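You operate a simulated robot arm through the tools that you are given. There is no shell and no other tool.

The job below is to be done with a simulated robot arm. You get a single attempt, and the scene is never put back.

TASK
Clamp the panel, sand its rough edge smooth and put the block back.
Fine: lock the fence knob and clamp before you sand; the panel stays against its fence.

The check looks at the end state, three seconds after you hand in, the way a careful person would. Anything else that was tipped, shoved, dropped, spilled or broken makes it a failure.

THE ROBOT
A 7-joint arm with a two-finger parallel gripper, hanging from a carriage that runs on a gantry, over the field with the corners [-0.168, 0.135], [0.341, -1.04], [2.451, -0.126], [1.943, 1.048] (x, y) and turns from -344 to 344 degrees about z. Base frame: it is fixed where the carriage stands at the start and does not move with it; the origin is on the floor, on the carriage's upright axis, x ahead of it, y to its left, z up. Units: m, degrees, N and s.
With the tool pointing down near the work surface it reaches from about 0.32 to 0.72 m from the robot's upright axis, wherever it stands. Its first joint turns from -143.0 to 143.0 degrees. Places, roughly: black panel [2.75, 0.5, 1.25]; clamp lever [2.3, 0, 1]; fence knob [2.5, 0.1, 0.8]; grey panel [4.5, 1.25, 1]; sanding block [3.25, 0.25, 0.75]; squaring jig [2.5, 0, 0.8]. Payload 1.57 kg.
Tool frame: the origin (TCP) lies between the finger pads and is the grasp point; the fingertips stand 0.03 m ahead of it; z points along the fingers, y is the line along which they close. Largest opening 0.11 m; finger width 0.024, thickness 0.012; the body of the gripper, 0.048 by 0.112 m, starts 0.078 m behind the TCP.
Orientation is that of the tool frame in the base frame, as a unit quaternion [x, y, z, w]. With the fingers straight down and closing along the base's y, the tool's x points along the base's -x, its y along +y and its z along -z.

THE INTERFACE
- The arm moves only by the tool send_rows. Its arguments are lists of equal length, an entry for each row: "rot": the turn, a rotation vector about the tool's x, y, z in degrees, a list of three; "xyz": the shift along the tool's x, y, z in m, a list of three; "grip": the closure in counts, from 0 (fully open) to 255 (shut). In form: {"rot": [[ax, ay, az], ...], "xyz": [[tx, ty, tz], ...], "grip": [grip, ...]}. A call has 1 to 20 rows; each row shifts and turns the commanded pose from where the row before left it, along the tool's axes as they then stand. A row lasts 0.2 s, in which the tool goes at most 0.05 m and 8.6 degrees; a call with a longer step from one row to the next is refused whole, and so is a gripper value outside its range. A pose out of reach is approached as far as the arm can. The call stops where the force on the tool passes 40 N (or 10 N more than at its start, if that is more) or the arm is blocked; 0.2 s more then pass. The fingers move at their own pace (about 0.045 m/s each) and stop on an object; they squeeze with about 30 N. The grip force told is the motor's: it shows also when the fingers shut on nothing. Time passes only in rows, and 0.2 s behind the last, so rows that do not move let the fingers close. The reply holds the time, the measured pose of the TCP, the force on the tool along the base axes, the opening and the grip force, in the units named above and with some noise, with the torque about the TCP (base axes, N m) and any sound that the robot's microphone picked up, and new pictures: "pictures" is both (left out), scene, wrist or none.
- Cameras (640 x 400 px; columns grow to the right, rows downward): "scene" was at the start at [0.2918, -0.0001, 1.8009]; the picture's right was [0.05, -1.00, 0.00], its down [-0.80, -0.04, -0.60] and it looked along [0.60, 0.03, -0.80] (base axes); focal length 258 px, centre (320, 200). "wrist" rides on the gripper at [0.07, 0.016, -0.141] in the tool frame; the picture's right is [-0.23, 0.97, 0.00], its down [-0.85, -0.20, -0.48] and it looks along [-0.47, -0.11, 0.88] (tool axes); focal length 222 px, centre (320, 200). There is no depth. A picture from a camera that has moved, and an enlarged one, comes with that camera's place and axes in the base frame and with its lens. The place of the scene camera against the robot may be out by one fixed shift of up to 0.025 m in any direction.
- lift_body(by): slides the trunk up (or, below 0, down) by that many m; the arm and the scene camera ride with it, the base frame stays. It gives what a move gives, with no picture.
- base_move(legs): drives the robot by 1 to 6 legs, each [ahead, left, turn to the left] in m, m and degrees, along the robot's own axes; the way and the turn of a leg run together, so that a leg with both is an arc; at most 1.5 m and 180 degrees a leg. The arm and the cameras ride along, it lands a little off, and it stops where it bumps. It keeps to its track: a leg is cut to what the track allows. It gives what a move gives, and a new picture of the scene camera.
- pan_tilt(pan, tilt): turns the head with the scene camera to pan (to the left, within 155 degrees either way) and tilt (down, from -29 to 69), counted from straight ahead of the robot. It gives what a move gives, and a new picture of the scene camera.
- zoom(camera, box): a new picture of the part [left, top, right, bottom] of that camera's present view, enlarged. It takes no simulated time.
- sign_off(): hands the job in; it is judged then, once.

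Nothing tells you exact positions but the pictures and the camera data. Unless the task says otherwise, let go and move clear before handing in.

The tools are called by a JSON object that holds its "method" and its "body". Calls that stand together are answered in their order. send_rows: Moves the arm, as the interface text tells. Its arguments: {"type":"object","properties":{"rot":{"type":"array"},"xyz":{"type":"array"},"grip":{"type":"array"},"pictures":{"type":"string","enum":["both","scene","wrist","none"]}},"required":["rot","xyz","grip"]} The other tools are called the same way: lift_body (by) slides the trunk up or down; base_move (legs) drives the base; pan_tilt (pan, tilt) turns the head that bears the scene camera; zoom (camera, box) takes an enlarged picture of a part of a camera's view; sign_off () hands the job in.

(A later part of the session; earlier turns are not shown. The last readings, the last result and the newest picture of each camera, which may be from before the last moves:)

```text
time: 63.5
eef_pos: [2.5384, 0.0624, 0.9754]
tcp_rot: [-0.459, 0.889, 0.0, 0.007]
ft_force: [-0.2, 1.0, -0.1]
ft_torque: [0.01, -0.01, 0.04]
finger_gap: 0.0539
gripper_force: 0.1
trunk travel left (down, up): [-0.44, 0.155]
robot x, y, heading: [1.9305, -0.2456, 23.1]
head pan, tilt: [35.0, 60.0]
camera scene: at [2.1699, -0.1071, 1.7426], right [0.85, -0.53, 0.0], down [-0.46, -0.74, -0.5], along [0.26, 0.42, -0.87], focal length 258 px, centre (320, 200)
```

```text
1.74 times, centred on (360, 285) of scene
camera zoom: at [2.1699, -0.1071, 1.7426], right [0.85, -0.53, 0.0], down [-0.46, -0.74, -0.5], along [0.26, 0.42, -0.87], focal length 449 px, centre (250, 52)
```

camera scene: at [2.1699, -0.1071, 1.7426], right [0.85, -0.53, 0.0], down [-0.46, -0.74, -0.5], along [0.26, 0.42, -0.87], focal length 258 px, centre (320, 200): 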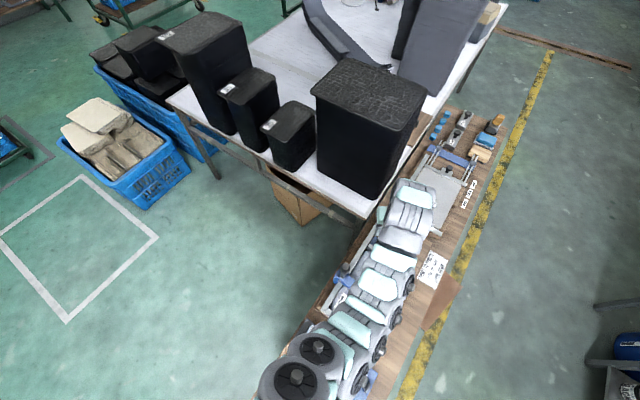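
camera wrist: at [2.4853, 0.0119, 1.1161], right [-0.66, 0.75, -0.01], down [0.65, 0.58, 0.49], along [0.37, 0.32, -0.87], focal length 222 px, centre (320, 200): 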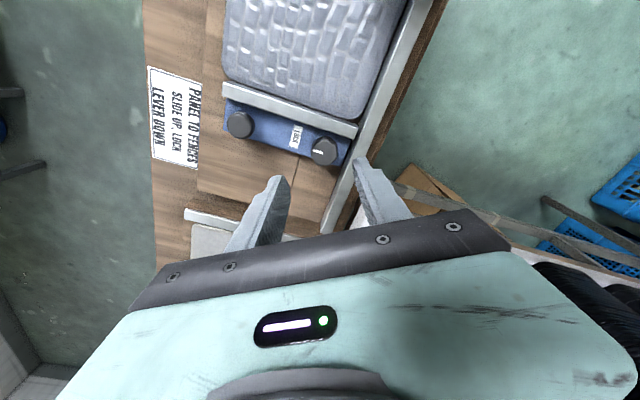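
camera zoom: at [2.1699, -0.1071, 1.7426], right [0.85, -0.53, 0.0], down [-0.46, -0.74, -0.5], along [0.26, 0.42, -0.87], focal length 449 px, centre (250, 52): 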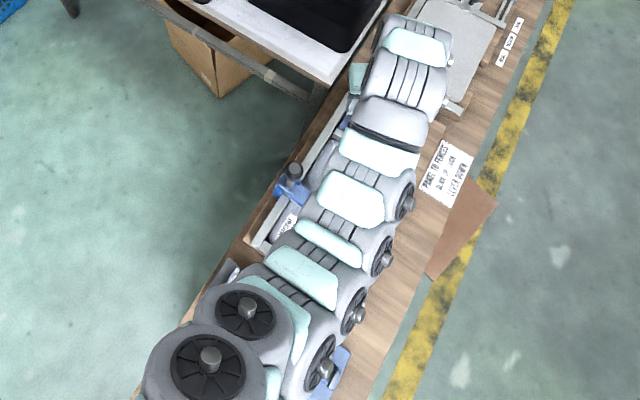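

The force was only a swing and is gone. Next is the clamp lever, with its knob near (2.343, 0.041, 0.977). I'll rise above it and turn the tool so the fingers close along the bench; then I can hold the knob and swing it in its own plane.

{"method": "send_rows", "body": {"rot": [[0, 0, 0], [0, 0, 0], [0, 0, 0], [0, 0, 0], [0, 0, 0], [0, 0, 0], [0, 0, 0], [0, 0, 0], [0, 0, -8.43], [0, 0, -8.43], [0, 0, -8.43], [0, 0, -8.43], [0, 0, -8.43], [0, 0, -8.43], [0, 0, -8.43], [0, 0, 0]], "xyz": [[0, 0, -0.035], [0, 0, -0.035], [0, 0, -0.03], [0.0262, 0.0292, 0], [0.0262, 0.0292, 0], [0.0262, 0.0292, 0], [0.0262, 0.0292, 0], [0.0262, 0.0292, 0], [0, 0, 0], [0, 0, 0], [0, 0, 0], [0, 0, 0], [0, 0, 0], [0, 0, 0], [0, 0, 0], [0, 0, 0]], "grip": [110, 110, 110, 110, 110, 110, 110, 110, 110, 110, 110, 110, 110, 110, 110, 110], "pictures": "both"}}

{"method": "zoom", "body": {"camera": "wrist", "box": [200, 40, 440, 240]}}

```text
time: 66.9
eef_pos: [2.3598, 0.0485, 1.0435]
tcp_rot: [0.837, -0.548, 0.004, -0.006]
ft_force: [0.6, -0.1, 0.4]
ft_torque: [-0.02, -0.01, -0.02]
finger_gap: 0.0626
gripper_force: 0.1
out of reach, approached as far as the arm can: row 4, 5, 6
trunk travel left (down, up): [-0.44, 0.155]
robot x, y, heading: [1.9356, -0.2449, 23.2]
head pan, tilt: [35.0, 60.0]
camera scene: at [2.1699, -0.1072, 1.7426], right [0.85, -0.53, 0.0], down [-0.46, -0.74, -0.5], along [0.26, 0.42, -0.87], focal length 258 px, centre (320, 200)
camera wrist: at [2.3719, -0.0217, 1.184], right [-0.98, -0.18, -0.01], down [-0.17, 0.86, 0.48], along [-0.08, 0.48, -0.88], focal length 222 px, centre (320, 200)
```

scene: 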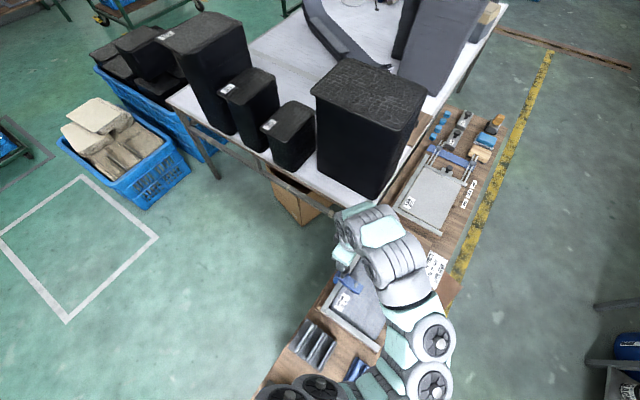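
wrist: 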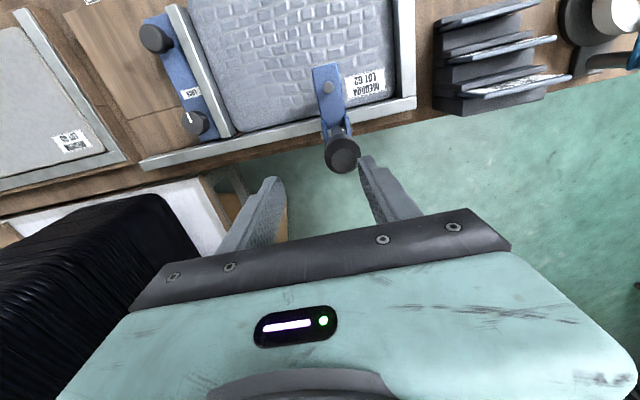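

```text
2.00 times, centred on (320, 140) of wrist
camera zoom: at [2.3719, -0.0217, 1.184], right [-0.98, -0.18, -0.01], down [-0.17, 0.86, 0.48], along [-0.08, 0.48, -0.88], focal length 444 px, centre (320, 320)
```

zoom: 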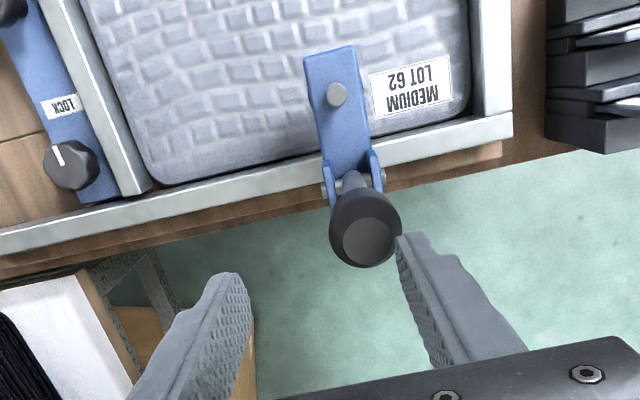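

The arm took another bend but arrived safely. The lever knob is 2 cm off along the finger axis, at (2.341, 0.039). I'll centre over it, go down, and close on it.

{"method": "send_rows", "body": {"rot": [[0, 0, 0], [0, 0, 0], [0, 0, 0], [0, 0, 0]], "xyz": [[0.001, 0.011, 0], [0, 0.0105, 0], [0, 0, 0], [0, 0, 0]], "grip": [110, 110, 110, 110], "pictures": "wrist"}}

{"method": "zoom", "body": {"camera": "wrist", "box": [200, 40, 440, 240]}}

```text
time: 67.9
eef_pos: [2.3402, 0.0393, 1.044]
tcp_rot: [0.837, -0.548, 0.003, -0.005]
ft_force: [1.2, -0.7, -0.5]
ft_torque: [0.02, -0.02, 0.02]
finger_gap: 0.0628
gripper_force: 0.1
trunk travel left (down, up): [-0.44, 0.155]
robot x, y, heading: [1.9343, -0.247, 23.0]
head pan, tilt: [35.0, 60.0]
camera wrist: at [2.3518, -0.0324, 1.1836], right [-0.98, -0.18, -0.01], down [-0.16, 0.86, 0.48], along [-0.08, 0.48, -0.88], focal length 222 px, centre (320, 200)
```

wrist: 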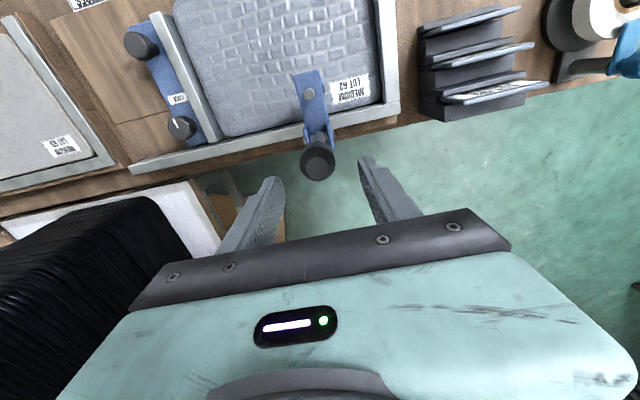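

```text
2.00 times, centred on (320, 140) of wrist
camera zoom: at [2.3518, -0.0324, 1.1836], right [-0.98, -0.18, -0.01], down [-0.16, 0.86, 0.48], along [-0.08, 0.48, -0.88], focal length 444 px, centre (320, 320)
```

zoom: 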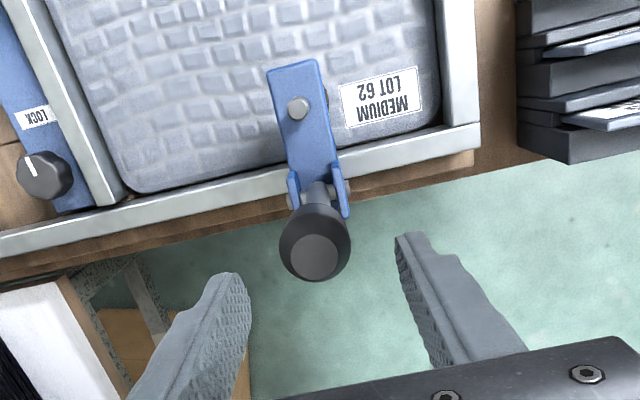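

{"method": "send_rows", "body": {"rot": [[0, 0, 0], [0, 0, 0], [0, 0, 0], [0, 0, 0], [0, 0, 0], [0, 0, 0], [0, 0, 0], [0, 0, 0]], "xyz": [[0, 0, 0.02], [0, 0, 0.02], [0, 0, 0.015], [0, 0, 0.01], [0, 0, 0], [0, 0, 0], [0, 0, 0], [0, 0, 0]], "grip": [110, 110, 110, 110, 160, 200, 255, 255], "pictures": "wrist"}}

{"method": "zoom", "body": {"camera": "wrist", "box": [200, 40, 440, 240]}}

```text
time: 69.7
eef_pos: [2.3413, 0.0402, 0.9778]
tcp_rot: [0.837, -0.548, 0.004, -0.007]
ft_force: [1.3, 1.7, -4.6]
ft_torque: [0.06, 0.09, 0.05]
finger_gap: 0.0311
gripper_force: 29.9
trunk travel left (down, up): [-0.44, 0.155]
robot x, y, heading: [1.9317, -0.2479, 23.0]
head pan, tilt: [35.0, 60.0]
camera wrist: at [2.3527, -0.0304, 1.1178], right [-0.98, -0.18, -0.01], down [-0.16, 0.86, 0.48], along [-0.08, 0.48, -0.88], focal length 222 px, centre (320, 200)
```

wrist: 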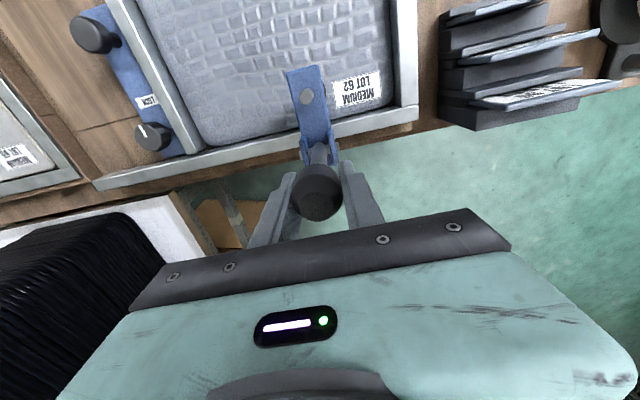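

```text
2.00 times, centred on (320, 140) of wrist
camera zoom: at [2.3527, -0.0304, 1.1178], right [-0.98, -0.18, -0.01], down [-0.16, 0.86, 0.48], along [-0.08, 0.48, -0.88], focal length 444 px, centre (320, 320)
```

zoom: 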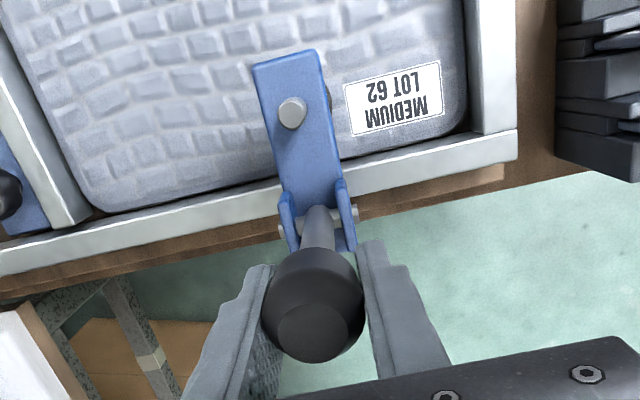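

I hold the lever knob. First a gentle 1 cm trial push outward (to the left, away from the panel) to find which way it swings.

{"method": "send_rows", "body": {"rot": [[0, 0, 0], [0, 0, 0], [0, 0, 0], [0, 0, 0]], "xyz": [[-0.004, 0, 0], [-0.004, 0, 0], [-0.003, 0, 0], [0, 0, 0]], "grip": [255, 255, 255, 255], "pictures": "wrist"}}

{"method": "zoom", "body": {"camera": "wrist", "box": [200, 40, 440, 240]}}

```text
time: 70.4
eef_pos: [2.3411, 0.042, 0.9762]
tcp_rot: [0.835, -0.551, 0.009, -0.003]
ft_force: [-3.5, -19.2, 28.1]
ft_torque: [0.45, -0.04, -0.09]
finger_gap: 0.0306
gripper_force: 39.2
trunk travel left (down, up): [-0.44, 0.155]
robot x, y, heading: [1.9324, -0.2487, 22.9]
head pan, tilt: [35.0, 60.0]
stopped in row 3: the force on the tool passed its limit at 40 N (the readings are from after the stop); the commanded pose is now the measured one
camera wrist: at [2.3515, -0.0285, 1.1183], right [-0.98, -0.17, -0.02], down [-0.16, 0.87, 0.47], along [-0.07, 0.47, -0.88], focal length 222 px, centre (320, 200)
```

wrist: 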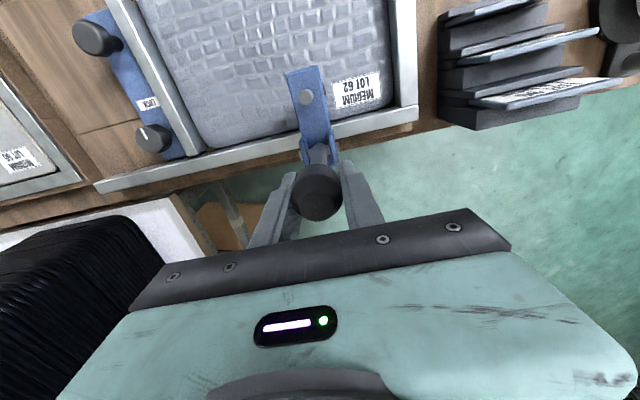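

```text
2.00 times, centred on (320, 140) of wrist
camera zoom: at [2.3515, -0.0285, 1.1183], right [-0.98, -0.17, -0.02], down [-0.16, 0.87, 0.47], along [-0.07, 0.47, -0.88], focal length 444 px, centre (320, 320)
```

zoom: 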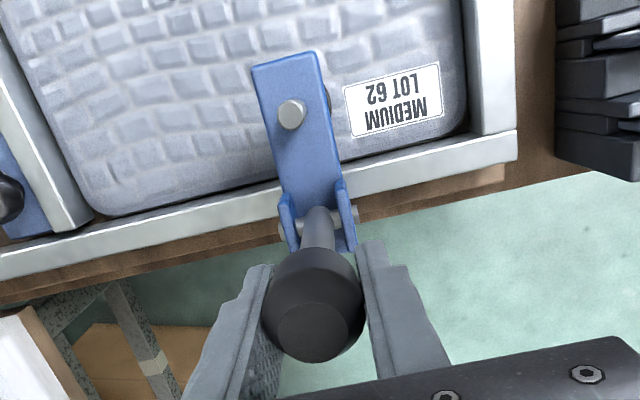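

That direction is a hard stop, so the lever must swing the other way, down over the arm toward the panel. I'll try a small push that way.

{"method": "send_rows", "body": {"rot": [[0, 0, 0], [0, 0, 0], [0, 0, 0], [0, 0, 0], [0, 0, 0]], "xyz": [[0.004, 0, 0], [0.004, 0, 0], [0.004, 0, 0.0005], [0.003, 0, 0.0005], [0, 0, 0]], "grip": [255, 255, 255, 255, 255], "pictures": "wrist"}}

{"method": "zoom", "body": {"camera": "wrist", "box": [200, 40, 440, 240]}}

```text
time: 71.6
eef_pos: [2.3436, 0.0343, 0.9761]
tcp_rot: [0.836, -0.549, 0.005, -0.005]
ft_force: [-8.7, 10.5, 12.7]
ft_torque: [0.65, 0.19, -0.02]
finger_gap: 0.0308
gripper_force: 40.1
trunk travel left (down, up): [-0.44, 0.155]
robot x, y, heading: [1.9327, -0.2472, 23.1]
head pan, tilt: [35.0, 60.0]
camera wrist: at [2.355, -0.0361, 1.1167], right [-0.98, -0.18, -0.01], down [-0.16, 0.86, 0.48], along [-0.07, 0.47, -0.88], focal length 222 px, centre (320, 200)
```

wrist: 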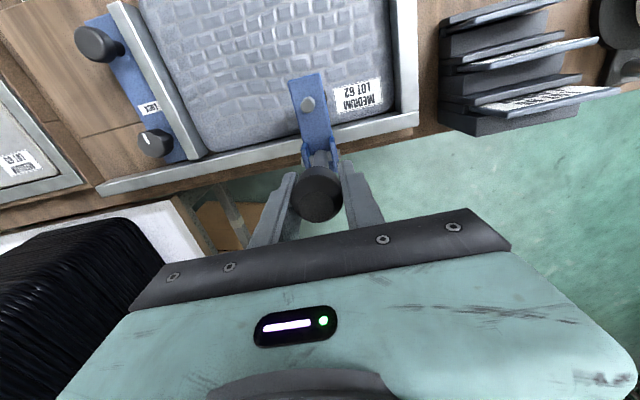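

```text
2.00 times, centred on (320, 140) of wrist
camera zoom: at [2.355, -0.0361, 1.1167], right [-0.98, -0.18, -0.01], down [-0.16, 0.86, 0.48], along [-0.07, 0.47, -0.88], focal length 444 px, centre (320, 320)
```

zoom: 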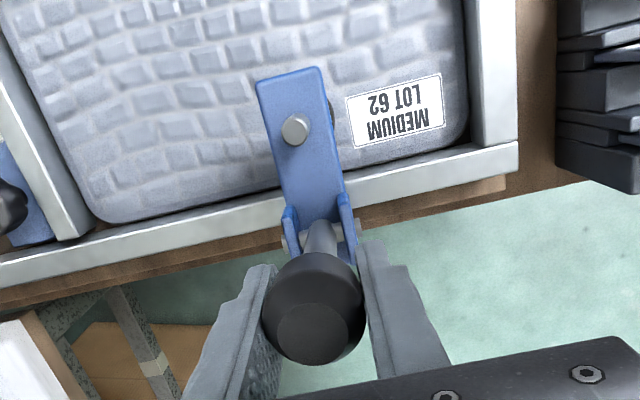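

It moves that way, with about 13 N of resistance. I'll follow the arc toward the panel in small steps.

{"method": "send_rows", "body": {"rot": [[0, 0, 0], [0, 0, 0], [0, 0, 0], [0, 0, 0], [0, 0, 0], [0, 0, 0]], "xyz": [[0.004, 0, 0.0004], [0.004, 0, 0.0004], [0.004, 0, 0.0006], [0.004, 0, 0.0007], [0, 0, 0], [0, 0, 0]], "grip": [255, 255, 255, 255, 255, 255], "pictures": "wrist"}}

{"method": "zoom", "body": {"camera": "wrist", "box": [200, 40, 440, 240]}}

```text
time: 73.0
eef_pos: [2.3504, 0.0199, 0.9736]
tcp_rot: [0.835, -0.55, 0.004, -0.004]
ft_force: [-4.6, 11.4, -7.1]
ft_torque: [0.6, 0.31, 0.06]
finger_gap: 0.0306
gripper_force: 39.7
trunk travel left (down, up): [-0.44, 0.155]
robot x, y, heading: [1.9346, -0.2464, 22.9]
head pan, tilt: [35.0, 60.0]
camera wrist: at [2.3616, -0.0514, 1.1147], right [-0.98, -0.18, -0.01], down [-0.16, 0.86, 0.48], along [-0.07, 0.47, -0.88], focal length 222 px, centre (320, 200)
```

wrist: 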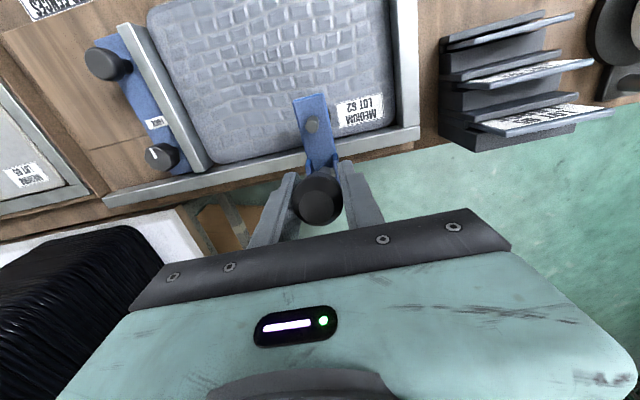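

```text
2.00 times, centred on (320, 140) of wrist
camera zoom: at [2.3616, -0.0514, 1.1147], right [-0.98, -0.18, -0.01], down [-0.16, 0.86, 0.48], along [-0.07, 0.47, -0.88], focal length 444 px, centre (320, 320)
```

zoom: 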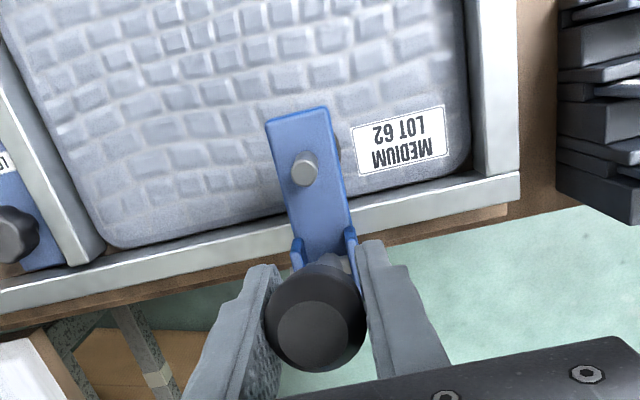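

The lever swings over toward the panel and pulls me down as it goes, as expected for an arc. I'll continue in finer steps along it.

{"method": "send_rows", "body": {"rot": [[0, 0, 0], [0, 0, 0], [0, 0, 0], [0, 0, 0], [0, 0, 0], [0, 0, 0], [0, 0, 0], [0, 0, 0], [0, 0, 0]], "xyz": [[0.0042, 0, 0.0016], [0.0042, 0, 0.0012], [0.0045, 0, 0.0012], [0.0045, 0, 0.0012], [0.0045, 0, 0.0015], [0.0045, 0, 0.0016], [0.0043, 0, 0.0018], [0.0043, 0, 0.0019], [0, 0, 0]], "grip": [255, 255, 255, 255, 255, 255, 255, 255, 255], "pictures": "wrist"}}

{"method": "zoom", "body": {"camera": "wrist", "box": [200, 40, 440, 240]}}

```text
time: 75.0
eef_pos: [2.3639, -0.0121, 0.9619]
tcp_rot: [0.835, -0.55, 0.005, -0.004]
ft_force: [-4.8, 15.9, -8.8]
ft_torque: [0.57, 0.26, -0.01]
finger_gap: 0.0306
gripper_force: 39.8
trunk travel left (down, up): [-0.44, 0.155]
robot x, y, heading: [1.9345, -0.2457, 23.1]
head pan, tilt: [35.0, 60.0]
camera wrist: at [2.3751, -0.0827, 1.1031], right [-0.98, -0.18, -0.01], down [-0.16, 0.86, 0.48], along [-0.07, 0.47, -0.88], focal length 222 px, centre (320, 200)
```

wrist: 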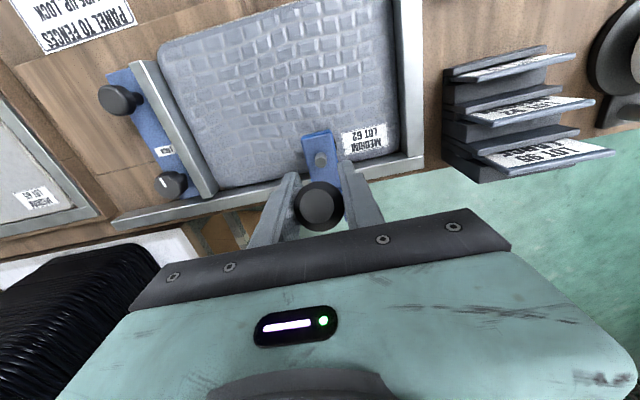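

```text
2.00 times, centred on (320, 140) of wrist
camera zoom: at [2.3751, -0.0827, 1.1031], right [-0.98, -0.18, -0.01], down [-0.16, 0.86, 0.48], along [-0.07, 0.47, -0.88], focal length 444 px, centre (320, 320)
```

zoom: 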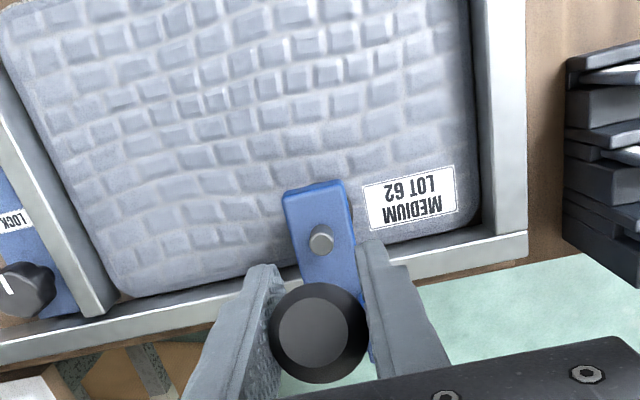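

The arc fits a 0.11 m lever, now about 31° over. Continuing down the arc toward 55°.

{"method": "send_rows", "body": {"rot": [[0, 0, 0], [0, 0, 0], [0, 0, 0], [0, 0, 0], [0, 0, 0], [0, 0, 0], [0, 0, 0], [0, 0, 0], [0, 0, 0], [0, 0, 0], [0, 0, 0], [0, 0, 0], [0, 0, 0]], "xyz": [[0.0032, 0, 0.0021], [0.0032, 0, 0.0021], [0.0031, 0, 0.0023], [0.003, 0, 0.0023], [0.0029, 0, 0.0025], [0.0029, 0, 0.0026], [0.0027, 0, 0.0027], [0.0027, 0, 0.0027], [0.0026, 0, 0.0029], [0.0025, 0, 0.0029], [0.0023, 0, 0.003], [0.0023, 0, 0.0031], [0, 0, 0]], "grip": [255, 255, 255, 255, 255, 255, 255, 255, 255, 255, 255, 255, 255], "pictures": "wrist"}}

{"method": "zoom", "body": {"camera": "wrist", "box": [200, 40, 440, 240]}}

```text
time: 77.8
eef_pos: [2.3779, -0.0444, 0.9306]
tcp_rot: [0.835, -0.55, 0.005, -0.004]
ft_force: [-7.2, 7.0, 5.7]
ft_torque: [0.79, 0.26, 0.06]
finger_gap: 0.0308
gripper_force: 40.4
trunk travel left (down, up): [-0.44, 0.155]
robot x, y, heading: [1.9344, -0.2476, 23.0]
head pan, tilt: [35.0, 60.0]
camera wrist: at [2.3893, -0.1152, 1.0716], right [-0.98, -0.18, -0.01], down [-0.16, 0.86, 0.48], along [-0.07, 0.47, -0.88], focal length 222 px, centre (320, 200)
```

wrist: 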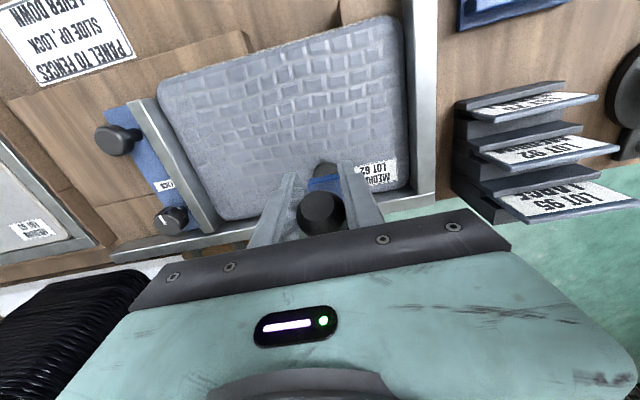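

```text
2.00 times, centred on (320, 140) of wrist
camera zoom: at [2.3893, -0.1152, 1.0716], right [-0.98, -0.18, -0.01], down [-0.16, 0.86, 0.48], along [-0.07, 0.47, -0.88], focal length 444 px, centre (320, 320)
```

zoom: 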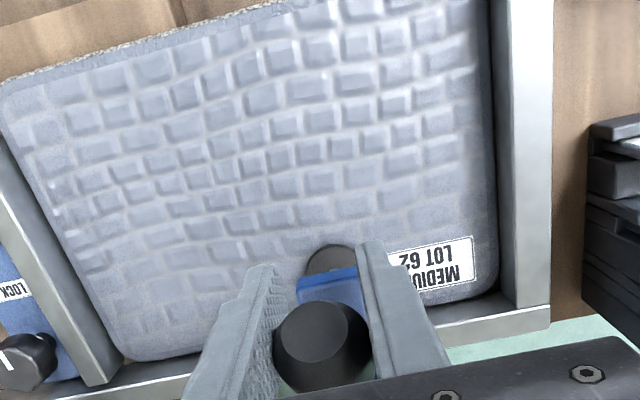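

About 56° over now. I'll continue a little further, watching for a stop.

{"method": "send_rows", "body": {"rot": [[0, 0, 0], [0, 0, 0], [0, 0, 0], [0, 0, 0], [0, 0, 0], [0, 0, 0], [0, 0, 0]], "xyz": [[0.002, 0, 0.0033], [0.002, 0, 0.0033], [0.0019, 0, 0.0034], [0.0018, 0, 0.0034], [0.0016, 0, 0.0035], [0.0015, 0, 0.0036], [0, 0, 0]], "grip": [255, 255, 255, 255, 255, 255, 255], "pictures": "wrist"}}

{"method": "zoom", "body": {"camera": "wrist", "box": [200, 40, 440, 240]}}

```text
time: 79.4
eef_pos: [2.382, -0.0555, 0.9098]
tcp_rot: [0.835, -0.551, 0.005, -0.004]
ft_force: [-7.7, 5.2, 4.7]
ft_torque: [0.7, 0.23, 0.01]
finger_gap: 0.0308
gripper_force: 39.6
trunk travel left (down, up): [-0.44, 0.155]
robot x, y, heading: [1.9348, -0.2461, 23.1]
head pan, tilt: [35.0, 60.0]
camera wrist: at [2.3937, -0.1254, 1.0511], right [-0.98, -0.18, -0.01], down [-0.16, 0.86, 0.48], along [-0.07, 0.47, -0.88], focal length 222 px, centre (320, 200)
```

wrist: 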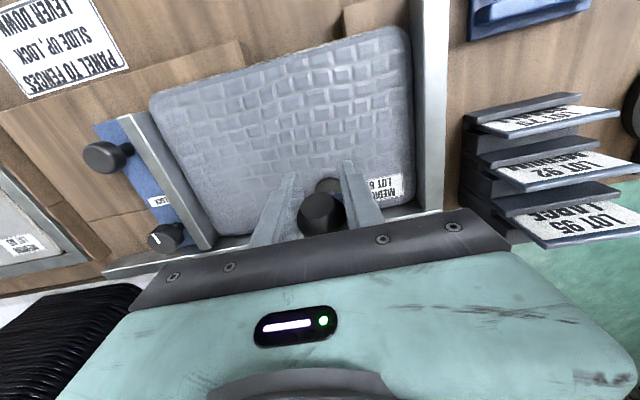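

```text
2.00 times, centred on (320, 140) of wrist
camera zoom: at [2.3937, -0.1254, 1.0511], right [-0.98, -0.18, -0.01], down [-0.16, 0.86, 0.48], along [-0.07, 0.47, -0.88], focal length 444 px, centre (320, 320)
```

zoom: 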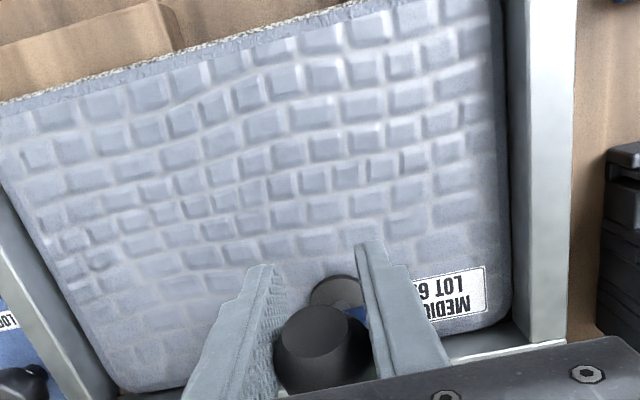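

{"method": "send_rows", "body": {"rot": [[0, 0, 0], [0, 0, 0], [0, 0, 0], [0, 0, 0], [0, 0, 0]], "xyz": [[0.0014, 0, 0.0036], [0.0012, 0, 0.0036], [0.001, 0, 0.0037], [0.0009, 0, 0.0037], [0, 0, 0]], "grip": [255, 255, 255, 255, 255], "pictures": "wrist"}}

{"method": "zoom", "body": {"camera": "wrist", "box": [200, 40, 440, 240]}}

```text
time: 80.6
eef_pos: [2.385, -0.059, 0.8953]
tcp_rot: [0.835, -0.55, 0.006, -0.003]
ft_force: [-6.3, 3.0, 7.1]
ft_torque: [0.84, 0.24, 0.1]
finger_gap: 0.0308
gripper_force: 39.9
trunk travel left (down, up): [-0.44, 0.155]
robot x, y, heading: [1.9368, -0.2518, 23.1]
head pan, tilt: [35.0, 60.0]
camera wrist: at [2.3955, -0.1296, 1.0364], right [-0.98, -0.18, -0.01], down [-0.16, 0.86, 0.48], along [-0.07, 0.47, -0.88], focal length 222 px, centre (320, 200)
```

wrist: 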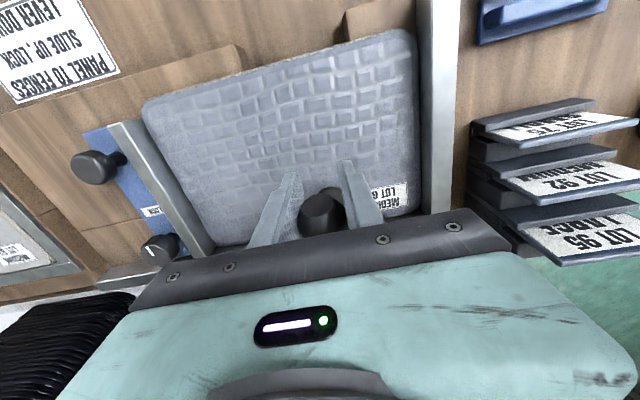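

```text
2.00 times, centred on (320, 140) of wrist
camera zoom: at [2.3955, -0.1296, 1.0364], right [-0.98, -0.18, -0.01], down [-0.16, 0.86, 0.48], along [-0.07, 0.47, -0.88], focal length 444 px, centre (320, 320)
```

zoom: 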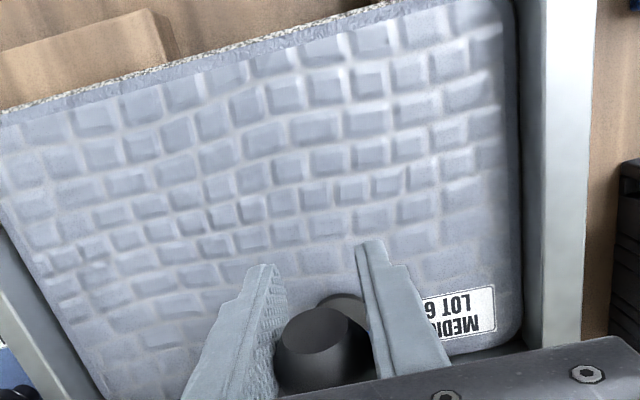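

At 76° the knob already lies beyond the clamp arm's tip, so the fingers have room. I'll continue gently to the end of travel.

{"method": "send_rows", "body": {"rot": [[0, 0, 0], [0, 0, 0], [0, 0, 0], [0, 0, 0], [0, 0, 0]], "xyz": [[0.0007, 0, 0.0038], [0.0005, 0, 0.0038], [0.0003, 0, 0.0038], [0.0002, 0, 0.0038], [0, 0, 0]], "grip": [255, 255, 255, 255, 255], "pictures": "wrist"}}

{"method": "zoom", "body": {"camera": "wrist", "box": [200, 40, 440, 240]}}

```text
time: 81.3
eef_pos: [2.3841, -0.0604, 0.8905]
tcp_rot: [0.836, -0.548, 0.006, -0.004]
ft_force: [-12.1, -2.3, 28.3]
ft_torque: [0.09, -0.17, 0.09]
finger_gap: 0.0309
gripper_force: 40.4
trunk travel left (down, up): [-0.44, 0.155]
robot x, y, heading: [1.9341, -0.247, 23.3]
head pan, tilt: [35.0, 60.0]
stopped in row 3: the force on the tool passed its limit at 42 N (the readings are from after the stop); the commanded pose is now the measured one
camera wrist: at [2.3961, -0.1306, 1.0311], right [-0.98, -0.18, -0.01], down [-0.16, 0.86, 0.48], along [-0.07, 0.47, -0.88], focal length 222 px, centre (320, 200)
```

wrist: 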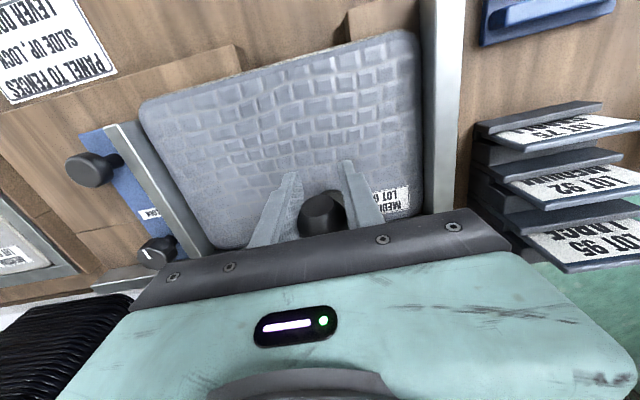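

```text
2.00 times, centred on (320, 140) of wrist
camera zoom: at [2.3961, -0.1306, 1.0311], right [-0.98, -0.18, -0.01], down [-0.16, 0.86, 0.48], along [-0.07, 0.47, -0.88], focal length 444 px, centre (320, 320)
```

zoom: 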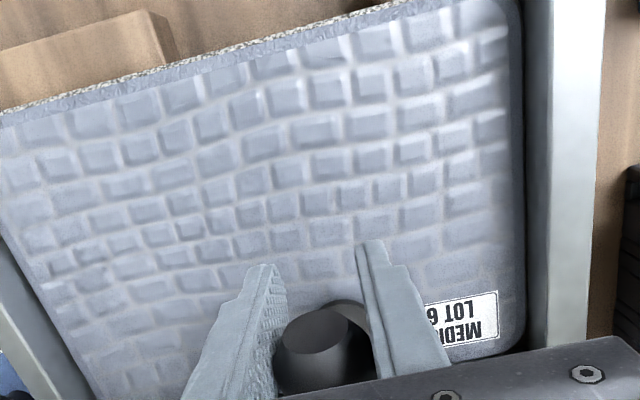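

It stopped at about 78° with the force straight through the knob: that looks like the lever's end stop. I'll let go, back up and inspect the clamp.

{"method": "send_rows", "body": {"rot": [[0, 0, 0], [0, 0, 0], [0, 0, 0], [0, 0, 0], [0, 0, 0], [0, 0, 0], [0, 0, 0], [0, 0, 0]], "xyz": [[0, 0, 0], [0, 0, 0], [0, 0, -0.02], [0, 0, -0.04], [0, 0, -0.04], [0.04, 0, 0], [0.04, 0, 0], [0, 0, 0]], "grip": [110, 110, 110, 110, 110, 110, 110, 110], "pictures": "both"}}

{"method": "zoom", "body": {"camera": "wrist", "box": [200, 40, 440, 240]}}

{"method": "zoom", "body": {"camera": "scene", "box": [300, 230, 420, 350]}}

```text
time: 83.1
eef_pos: [2.4154, -0.134, 0.9866]
tcp_rot: [0.835, -0.55, 0.007, -0.004]
ft_force: [-1.1, 0.0, -0.7]
ft_torque: [0.0, 0.0, -0.01]
finger_gap: 0.0626
gripper_force: 0.0
trunk travel left (down, up): [-0.44, 0.155]
robot x, y, heading: [1.9362, -0.2457, 23.0]
head pan, tilt: [35.0, 60.0]
camera scene: at [2.1699, -0.108, 1.7426], right [0.85, -0.53, 0.0], down [-0.46, -0.73, -0.5], along [0.26, 0.42, -0.87], focal length 258 px, centre (320, 200)
camera wrist: at [2.4263, -0.2046, 1.1285], right [-0.98, -0.18, -0.02], down [-0.16, 0.86, 0.48], along [-0.07, 0.47, -0.88], focal length 222 px, centre (320, 200)
```

scene: 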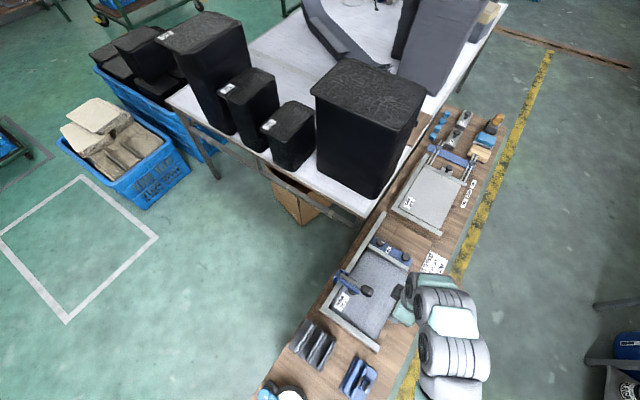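
wrist: 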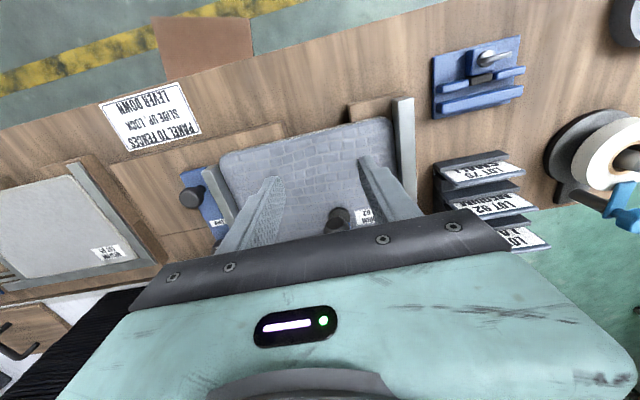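

```text
2.00 times, centred on (320, 140) of wrist
camera zoom: at [2.4263, -0.2046, 1.1285], right [-0.98, -0.18, -0.02], down [-0.16, 0.86, 0.48], along [-0.07, 0.47, -0.88], focal length 444 px, centre (320, 320)
```

zoom: 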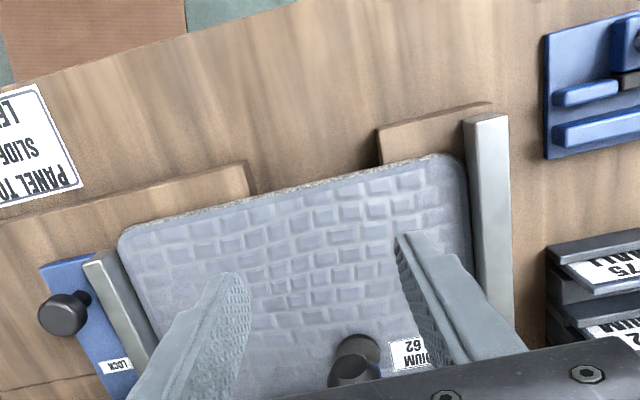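

```text
3.33 times, centred on (360, 290) of scene
camera zoom: at [2.1699, -0.108, 1.7426], right [0.85, -0.53, 0.0], down [-0.46, -0.73, -0.5], along [0.26, 0.42, -0.87], focal length 860 px, centre (187, -100)
```

zoom: 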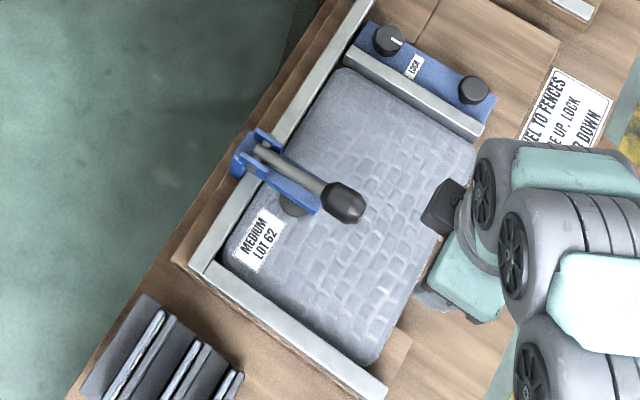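

The lever stays down over the panel. I'll zoom in on the clamp and lock knob.

{"method": "zoom", "body": {"camera": "scene", "box": [325, 265, 385, 315]}}

{"method": "zoom", "body": {"camera": "scene", "box": [360, 230, 420, 280]}}

{"method": "zoom", "body": {"camera": "scene", "box": [320, 300, 390, 360]}}

{"method": "zoom", "body": {"camera": "scene", "box": [440, 100, 520, 180]}}

```text
8.00 times, centred on (355, 290) of scene
camera zoom: at [2.1699, -0.108, 1.7426], right [0.85, -0.53, 0.0], down [-0.46, -0.73, -0.5], along [0.26, 0.42, -0.87], focal length 2063 px, centre (40, -520)
```

zoom: 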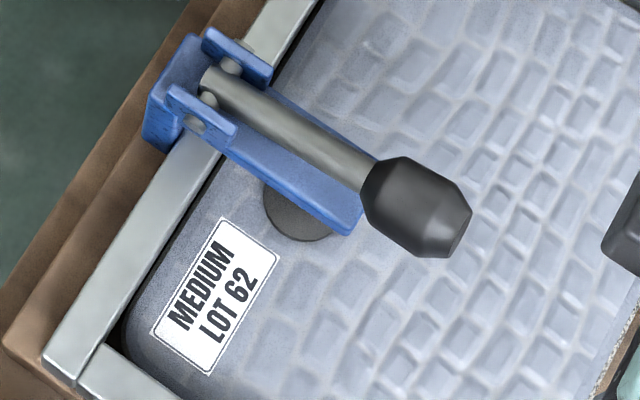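

```text
8.00 times, centred on (390, 255) of scene
camera zoom: at [2.1699, -0.108, 1.7426], right [0.85, -0.53, 0.0], down [-0.46, -0.73, -0.5], along [0.26, 0.42, -0.87], focal length 2063 px, centre (-240, -240)
```

zoom: 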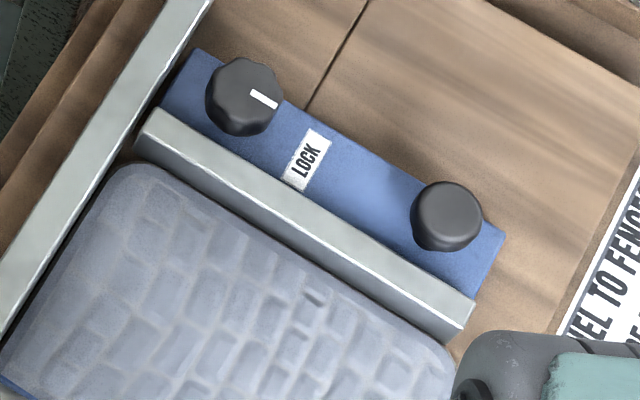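

```text
6.67 times, centred on (355, 330) of scene
camera zoom: at [2.1699, -0.108, 1.7426], right [0.85, -0.53, 0.0], down [-0.46, -0.73, -0.5], along [0.26, 0.42, -0.87], focal length 1720 px, centre (87, -667)
```

zoom: 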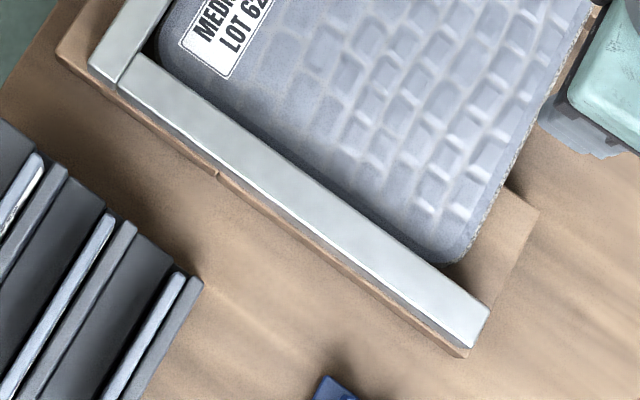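

```text
5.00 times, centred on (480, 140) of scene
camera zoom: at [2.1699, -0.108, 1.7426], right [0.85, -0.53, 0.0], down [-0.46, -0.73, -0.5], along [0.26, 0.42, -0.87], focal length 1290 px, centre (-480, 500)
```

zoom: 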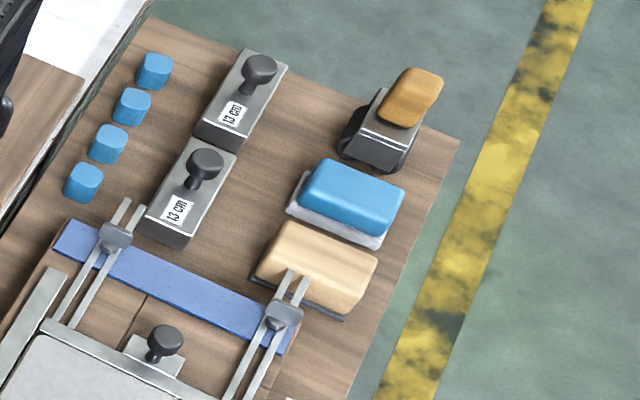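

The clamp is down with its pad on the panel, and the lock pointer faces LOCK. Next is the sanding block; the tan block with the dark sole looks right. I'll bring the tool back to the forward orientation, raised, before driving on.

{"method": "send_rows", "body": {"rot": [[0, 0, 0], [0, 0, 0], [0, 0, 8.2], [0, 0, 8.2], [0, 0, 8.2], [0, 0, 8.2], [0, 0, 8.2], [0, 0, 8.2], [0, 0, 8.2], [0, 0, 8.2], [0, 0, 8.2], [0, 0, 8.2], [0, 0, 8.2], [0, 0, 0]], "xyz": [[0, 0, -0.045], [0, 0, -0.045], [0, 0, 0], [0, 0, 0], [0, 0, 0], [0, 0, 0], [0, 0, 0], [0, 0, 0], [0, 0, 0], [0, 0, 0], [0, 0, 0], [0, 0, 0], [0, 0, 0], [0, 0, 0]], "grip": [0, 0, 0, 0, 0, 0, 0, 0, 0, 0, 0, 0, 0, 0], "pictures": "both"}}

{"method": "zoom", "body": {"camera": "wrist", "box": [200, 0, 500, 200]}}

```text
time: 86.1
eef_pos: [2.3995, -0.1183, 1.0627]
tcp_rot: [-0.199, 0.98, 0.0, 0.011]
ft_force: [-0.1, 0.4, -1.0]
ft_torque: [0.01, 0.0, 0.02]
finger_gap: 0.1097
gripper_force: 0.0
out of reach, approached as far as the arm can: row 2, 3, 9
trunk travel left (down, up): [-0.44, 0.155]
robot x, y, heading: [1.9336, -0.2472, 23.1]
head pan, tilt: [35.0, 60.0]
camera scene: at [2.1699, -0.108, 1.7426], right [0.85, -0.53, 0.0], down [-0.46, -0.73, -0.5], along [0.26, 0.42, -0.87], focal length 258 px, centre (320, 200)
camera wrist: at [2.3278, -0.1324, 1.2019], right [-0.17, 0.99, 0.0], down [0.86, 0.15, 0.5], along [0.49, 0.09, -0.87], focal length 222 px, centre (320, 200)
```

scene: 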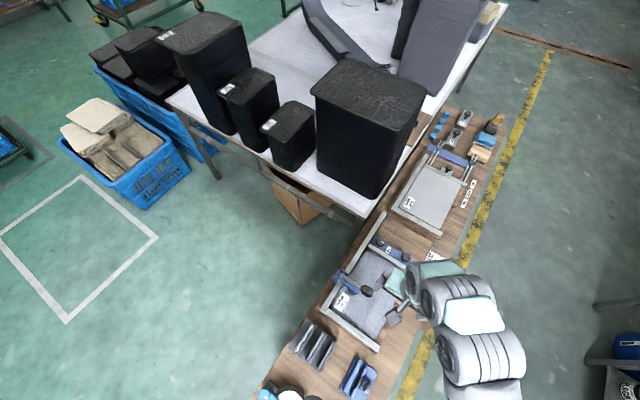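
wrist: 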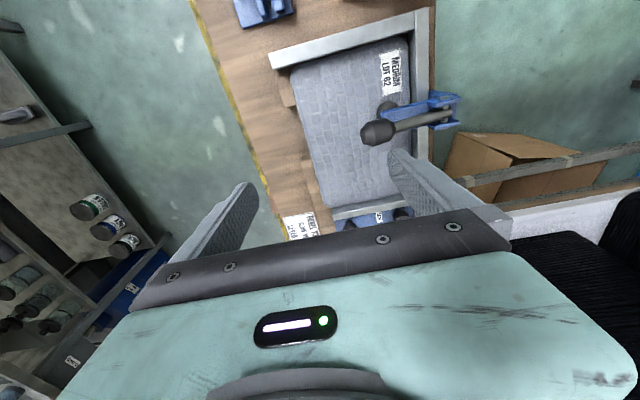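

```text
2.00 times, centred on (350, 100) of wrist
camera zoom: at [2.3278, -0.1324, 1.2019], right [-0.17, 0.99, 0.0], down [0.86, 0.15, 0.5], along [0.49, 0.09, -0.87], focal length 444 px, centre (260, 400)
```

zoom: 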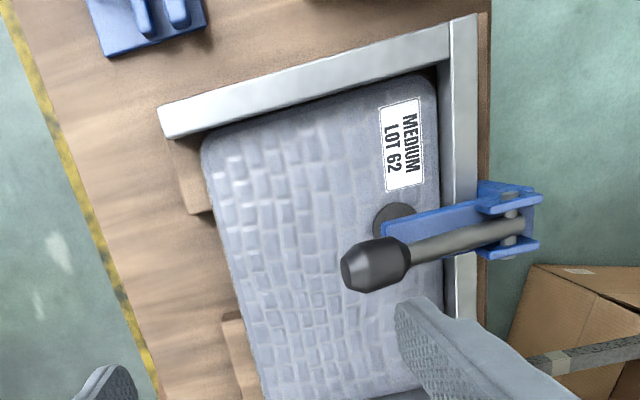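

The clamp and panel look right from this side too. Now I'll drive forward to the end of the track and look at the blocks.

{"method": "base_move", "body": {"legs": [[0.3, 0, 0], [0.25, -0.05, 0]]}}

{"method": "pan_tilt", "body": {"pan": 5, "tilt": 55}}

{"method": "zoom", "body": {"camera": "scene", "box": [260, 60, 420, 180]}}

```text
time: 89.6
eef_pos: [2.9022, 0.0374, 1.0626]
tcp_rot: [-0.199, 0.98, 0.001, 0.01]
ft_force: [-0.2, 0.4, -0.4]
ft_torque: [0.02, -0.02, -0.01]
finger_gap: 0.1099
gripper_force: 0.0
trunk travel left (down, up): [-0.44, 0.155]
robot x, y, heading: [2.4358, -0.0887, 22.8]
head pan, tilt: [35.0, 60.0]
cut short: leg 2
camera scene: at [2.6709, 0.0494, 1.7426], right [0.85, -0.53, 0.0], down [-0.46, -0.73, -0.5], along [0.27, 0.42, -0.87], focal length 258 px, centre (320, 200)
```

scene: 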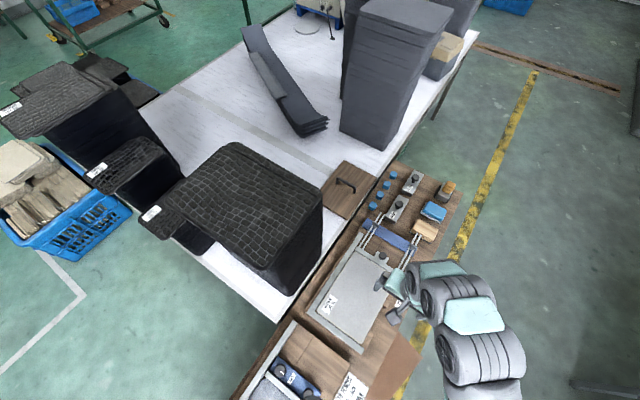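

```text
time: 90.5
eef_pos: [2.9018, 0.0377, 1.0629]
tcp_rot: [-0.199, 0.98, 0.001, 0.01]
ft_force: [0.4, 0.0, 0.0]
ft_torque: [-0.01, 0.0, -0.01]
finger_gap: 0.1097
gripper_force: 0.1
trunk travel left (down, up): [-0.44, 0.155]
robot x, y, heading: [2.4343, -0.0888, 22.7]
head pan, tilt: [5.0, 55.0]
camera scene: at [2.6992, 0.0268, 1.7486], right [0.47, -0.88, 0.0], down [-0.72, -0.38, -0.57], along [0.51, 0.27, -0.82], focal length 258 px, centre (320, 200)
```

scene: 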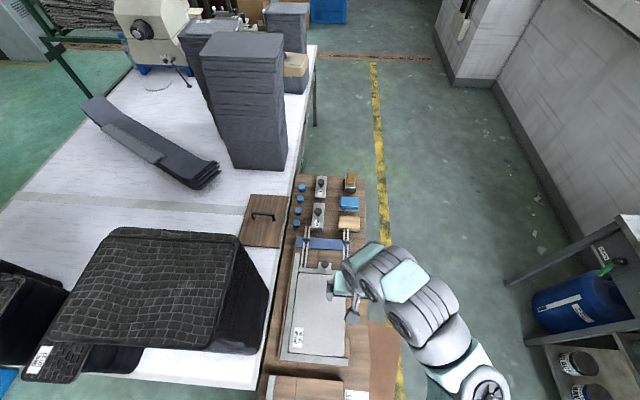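

```text
3.33 times, centred on (340, 120) of scene
camera zoom: at [2.6992, 0.0268, 1.7486], right [0.47, -0.88, 0.0], down [-0.72, -0.38, -0.57], along [0.51, 0.27, -0.82], focal length 860 px, centre (253, 467)
```

zoom: 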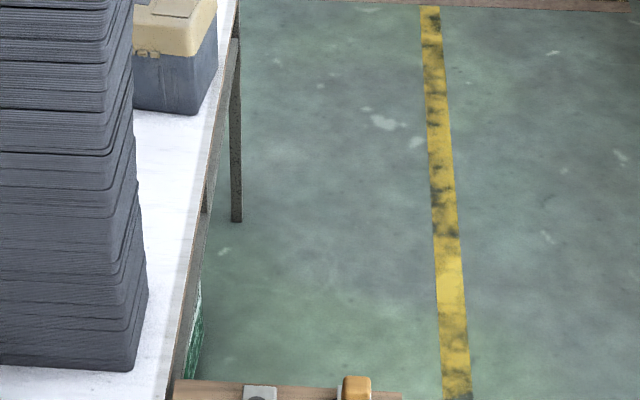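

{"method": "zoom", "body": {"camera": "scene", "box": [280, 165, 380, 255]}}

{"method": "zoom", "body": {"camera": "scene", "box": [325, 165, 375, 255]}}

{"method": "zoom", "body": {"camera": "wrist", "box": [0, 0, 640, 400]}}

```text
4.44 times, centred on (330, 210) of scene
camera zoom: at [2.6992, 0.0268, 1.7486], right [0.47, -0.88, 0.0], down [-0.72, -0.38, -0.57], along [0.51, 0.27, -0.82], focal length 1146 px, centre (276, 156)
```

zoom: 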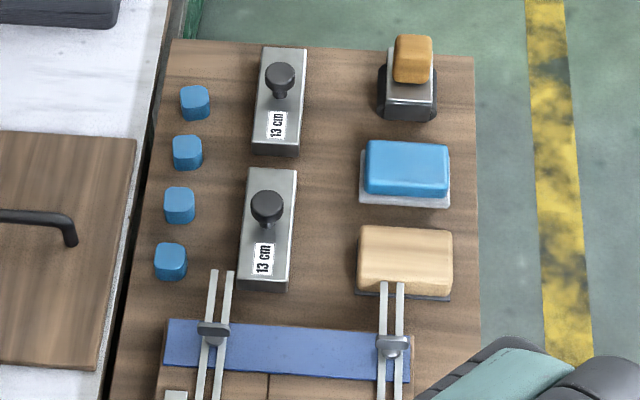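

```text
4.44 times, centred on (350, 210) of scene
camera zoom: at [2.6992, 0.0268, 1.7486], right [0.47, -0.88, 0.0], down [-0.72, -0.38, -0.57], along [0.51, 0.27, -0.82], focal length 1146 px, centre (187, 156)
```

zoom: 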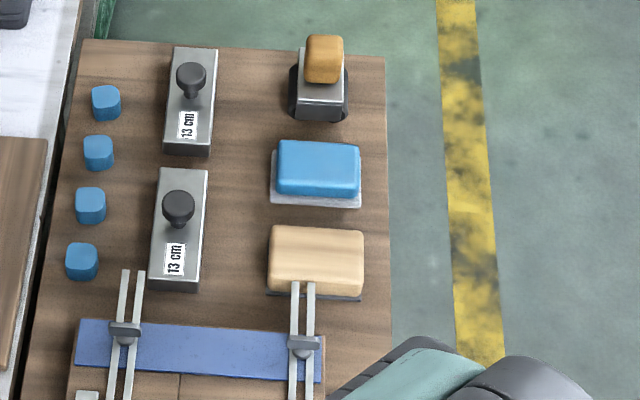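

```text
1.00 times, centred on (320, 200) of wrist (not enlarged: the box is as wide or as high as the picture)
camera zoom: at [2.8289, 0.0247, 1.2019], right [-0.17, 0.99, 0.0], down [0.86, 0.15, 0.5], along [0.49, 0.09, -0.87], focal length 222 px, centre (320, 200)
```

zoom: 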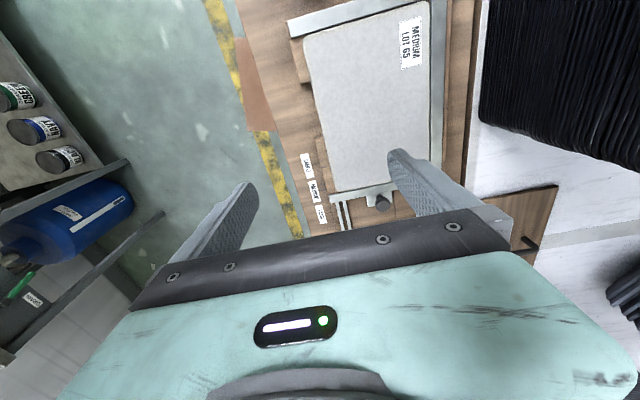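

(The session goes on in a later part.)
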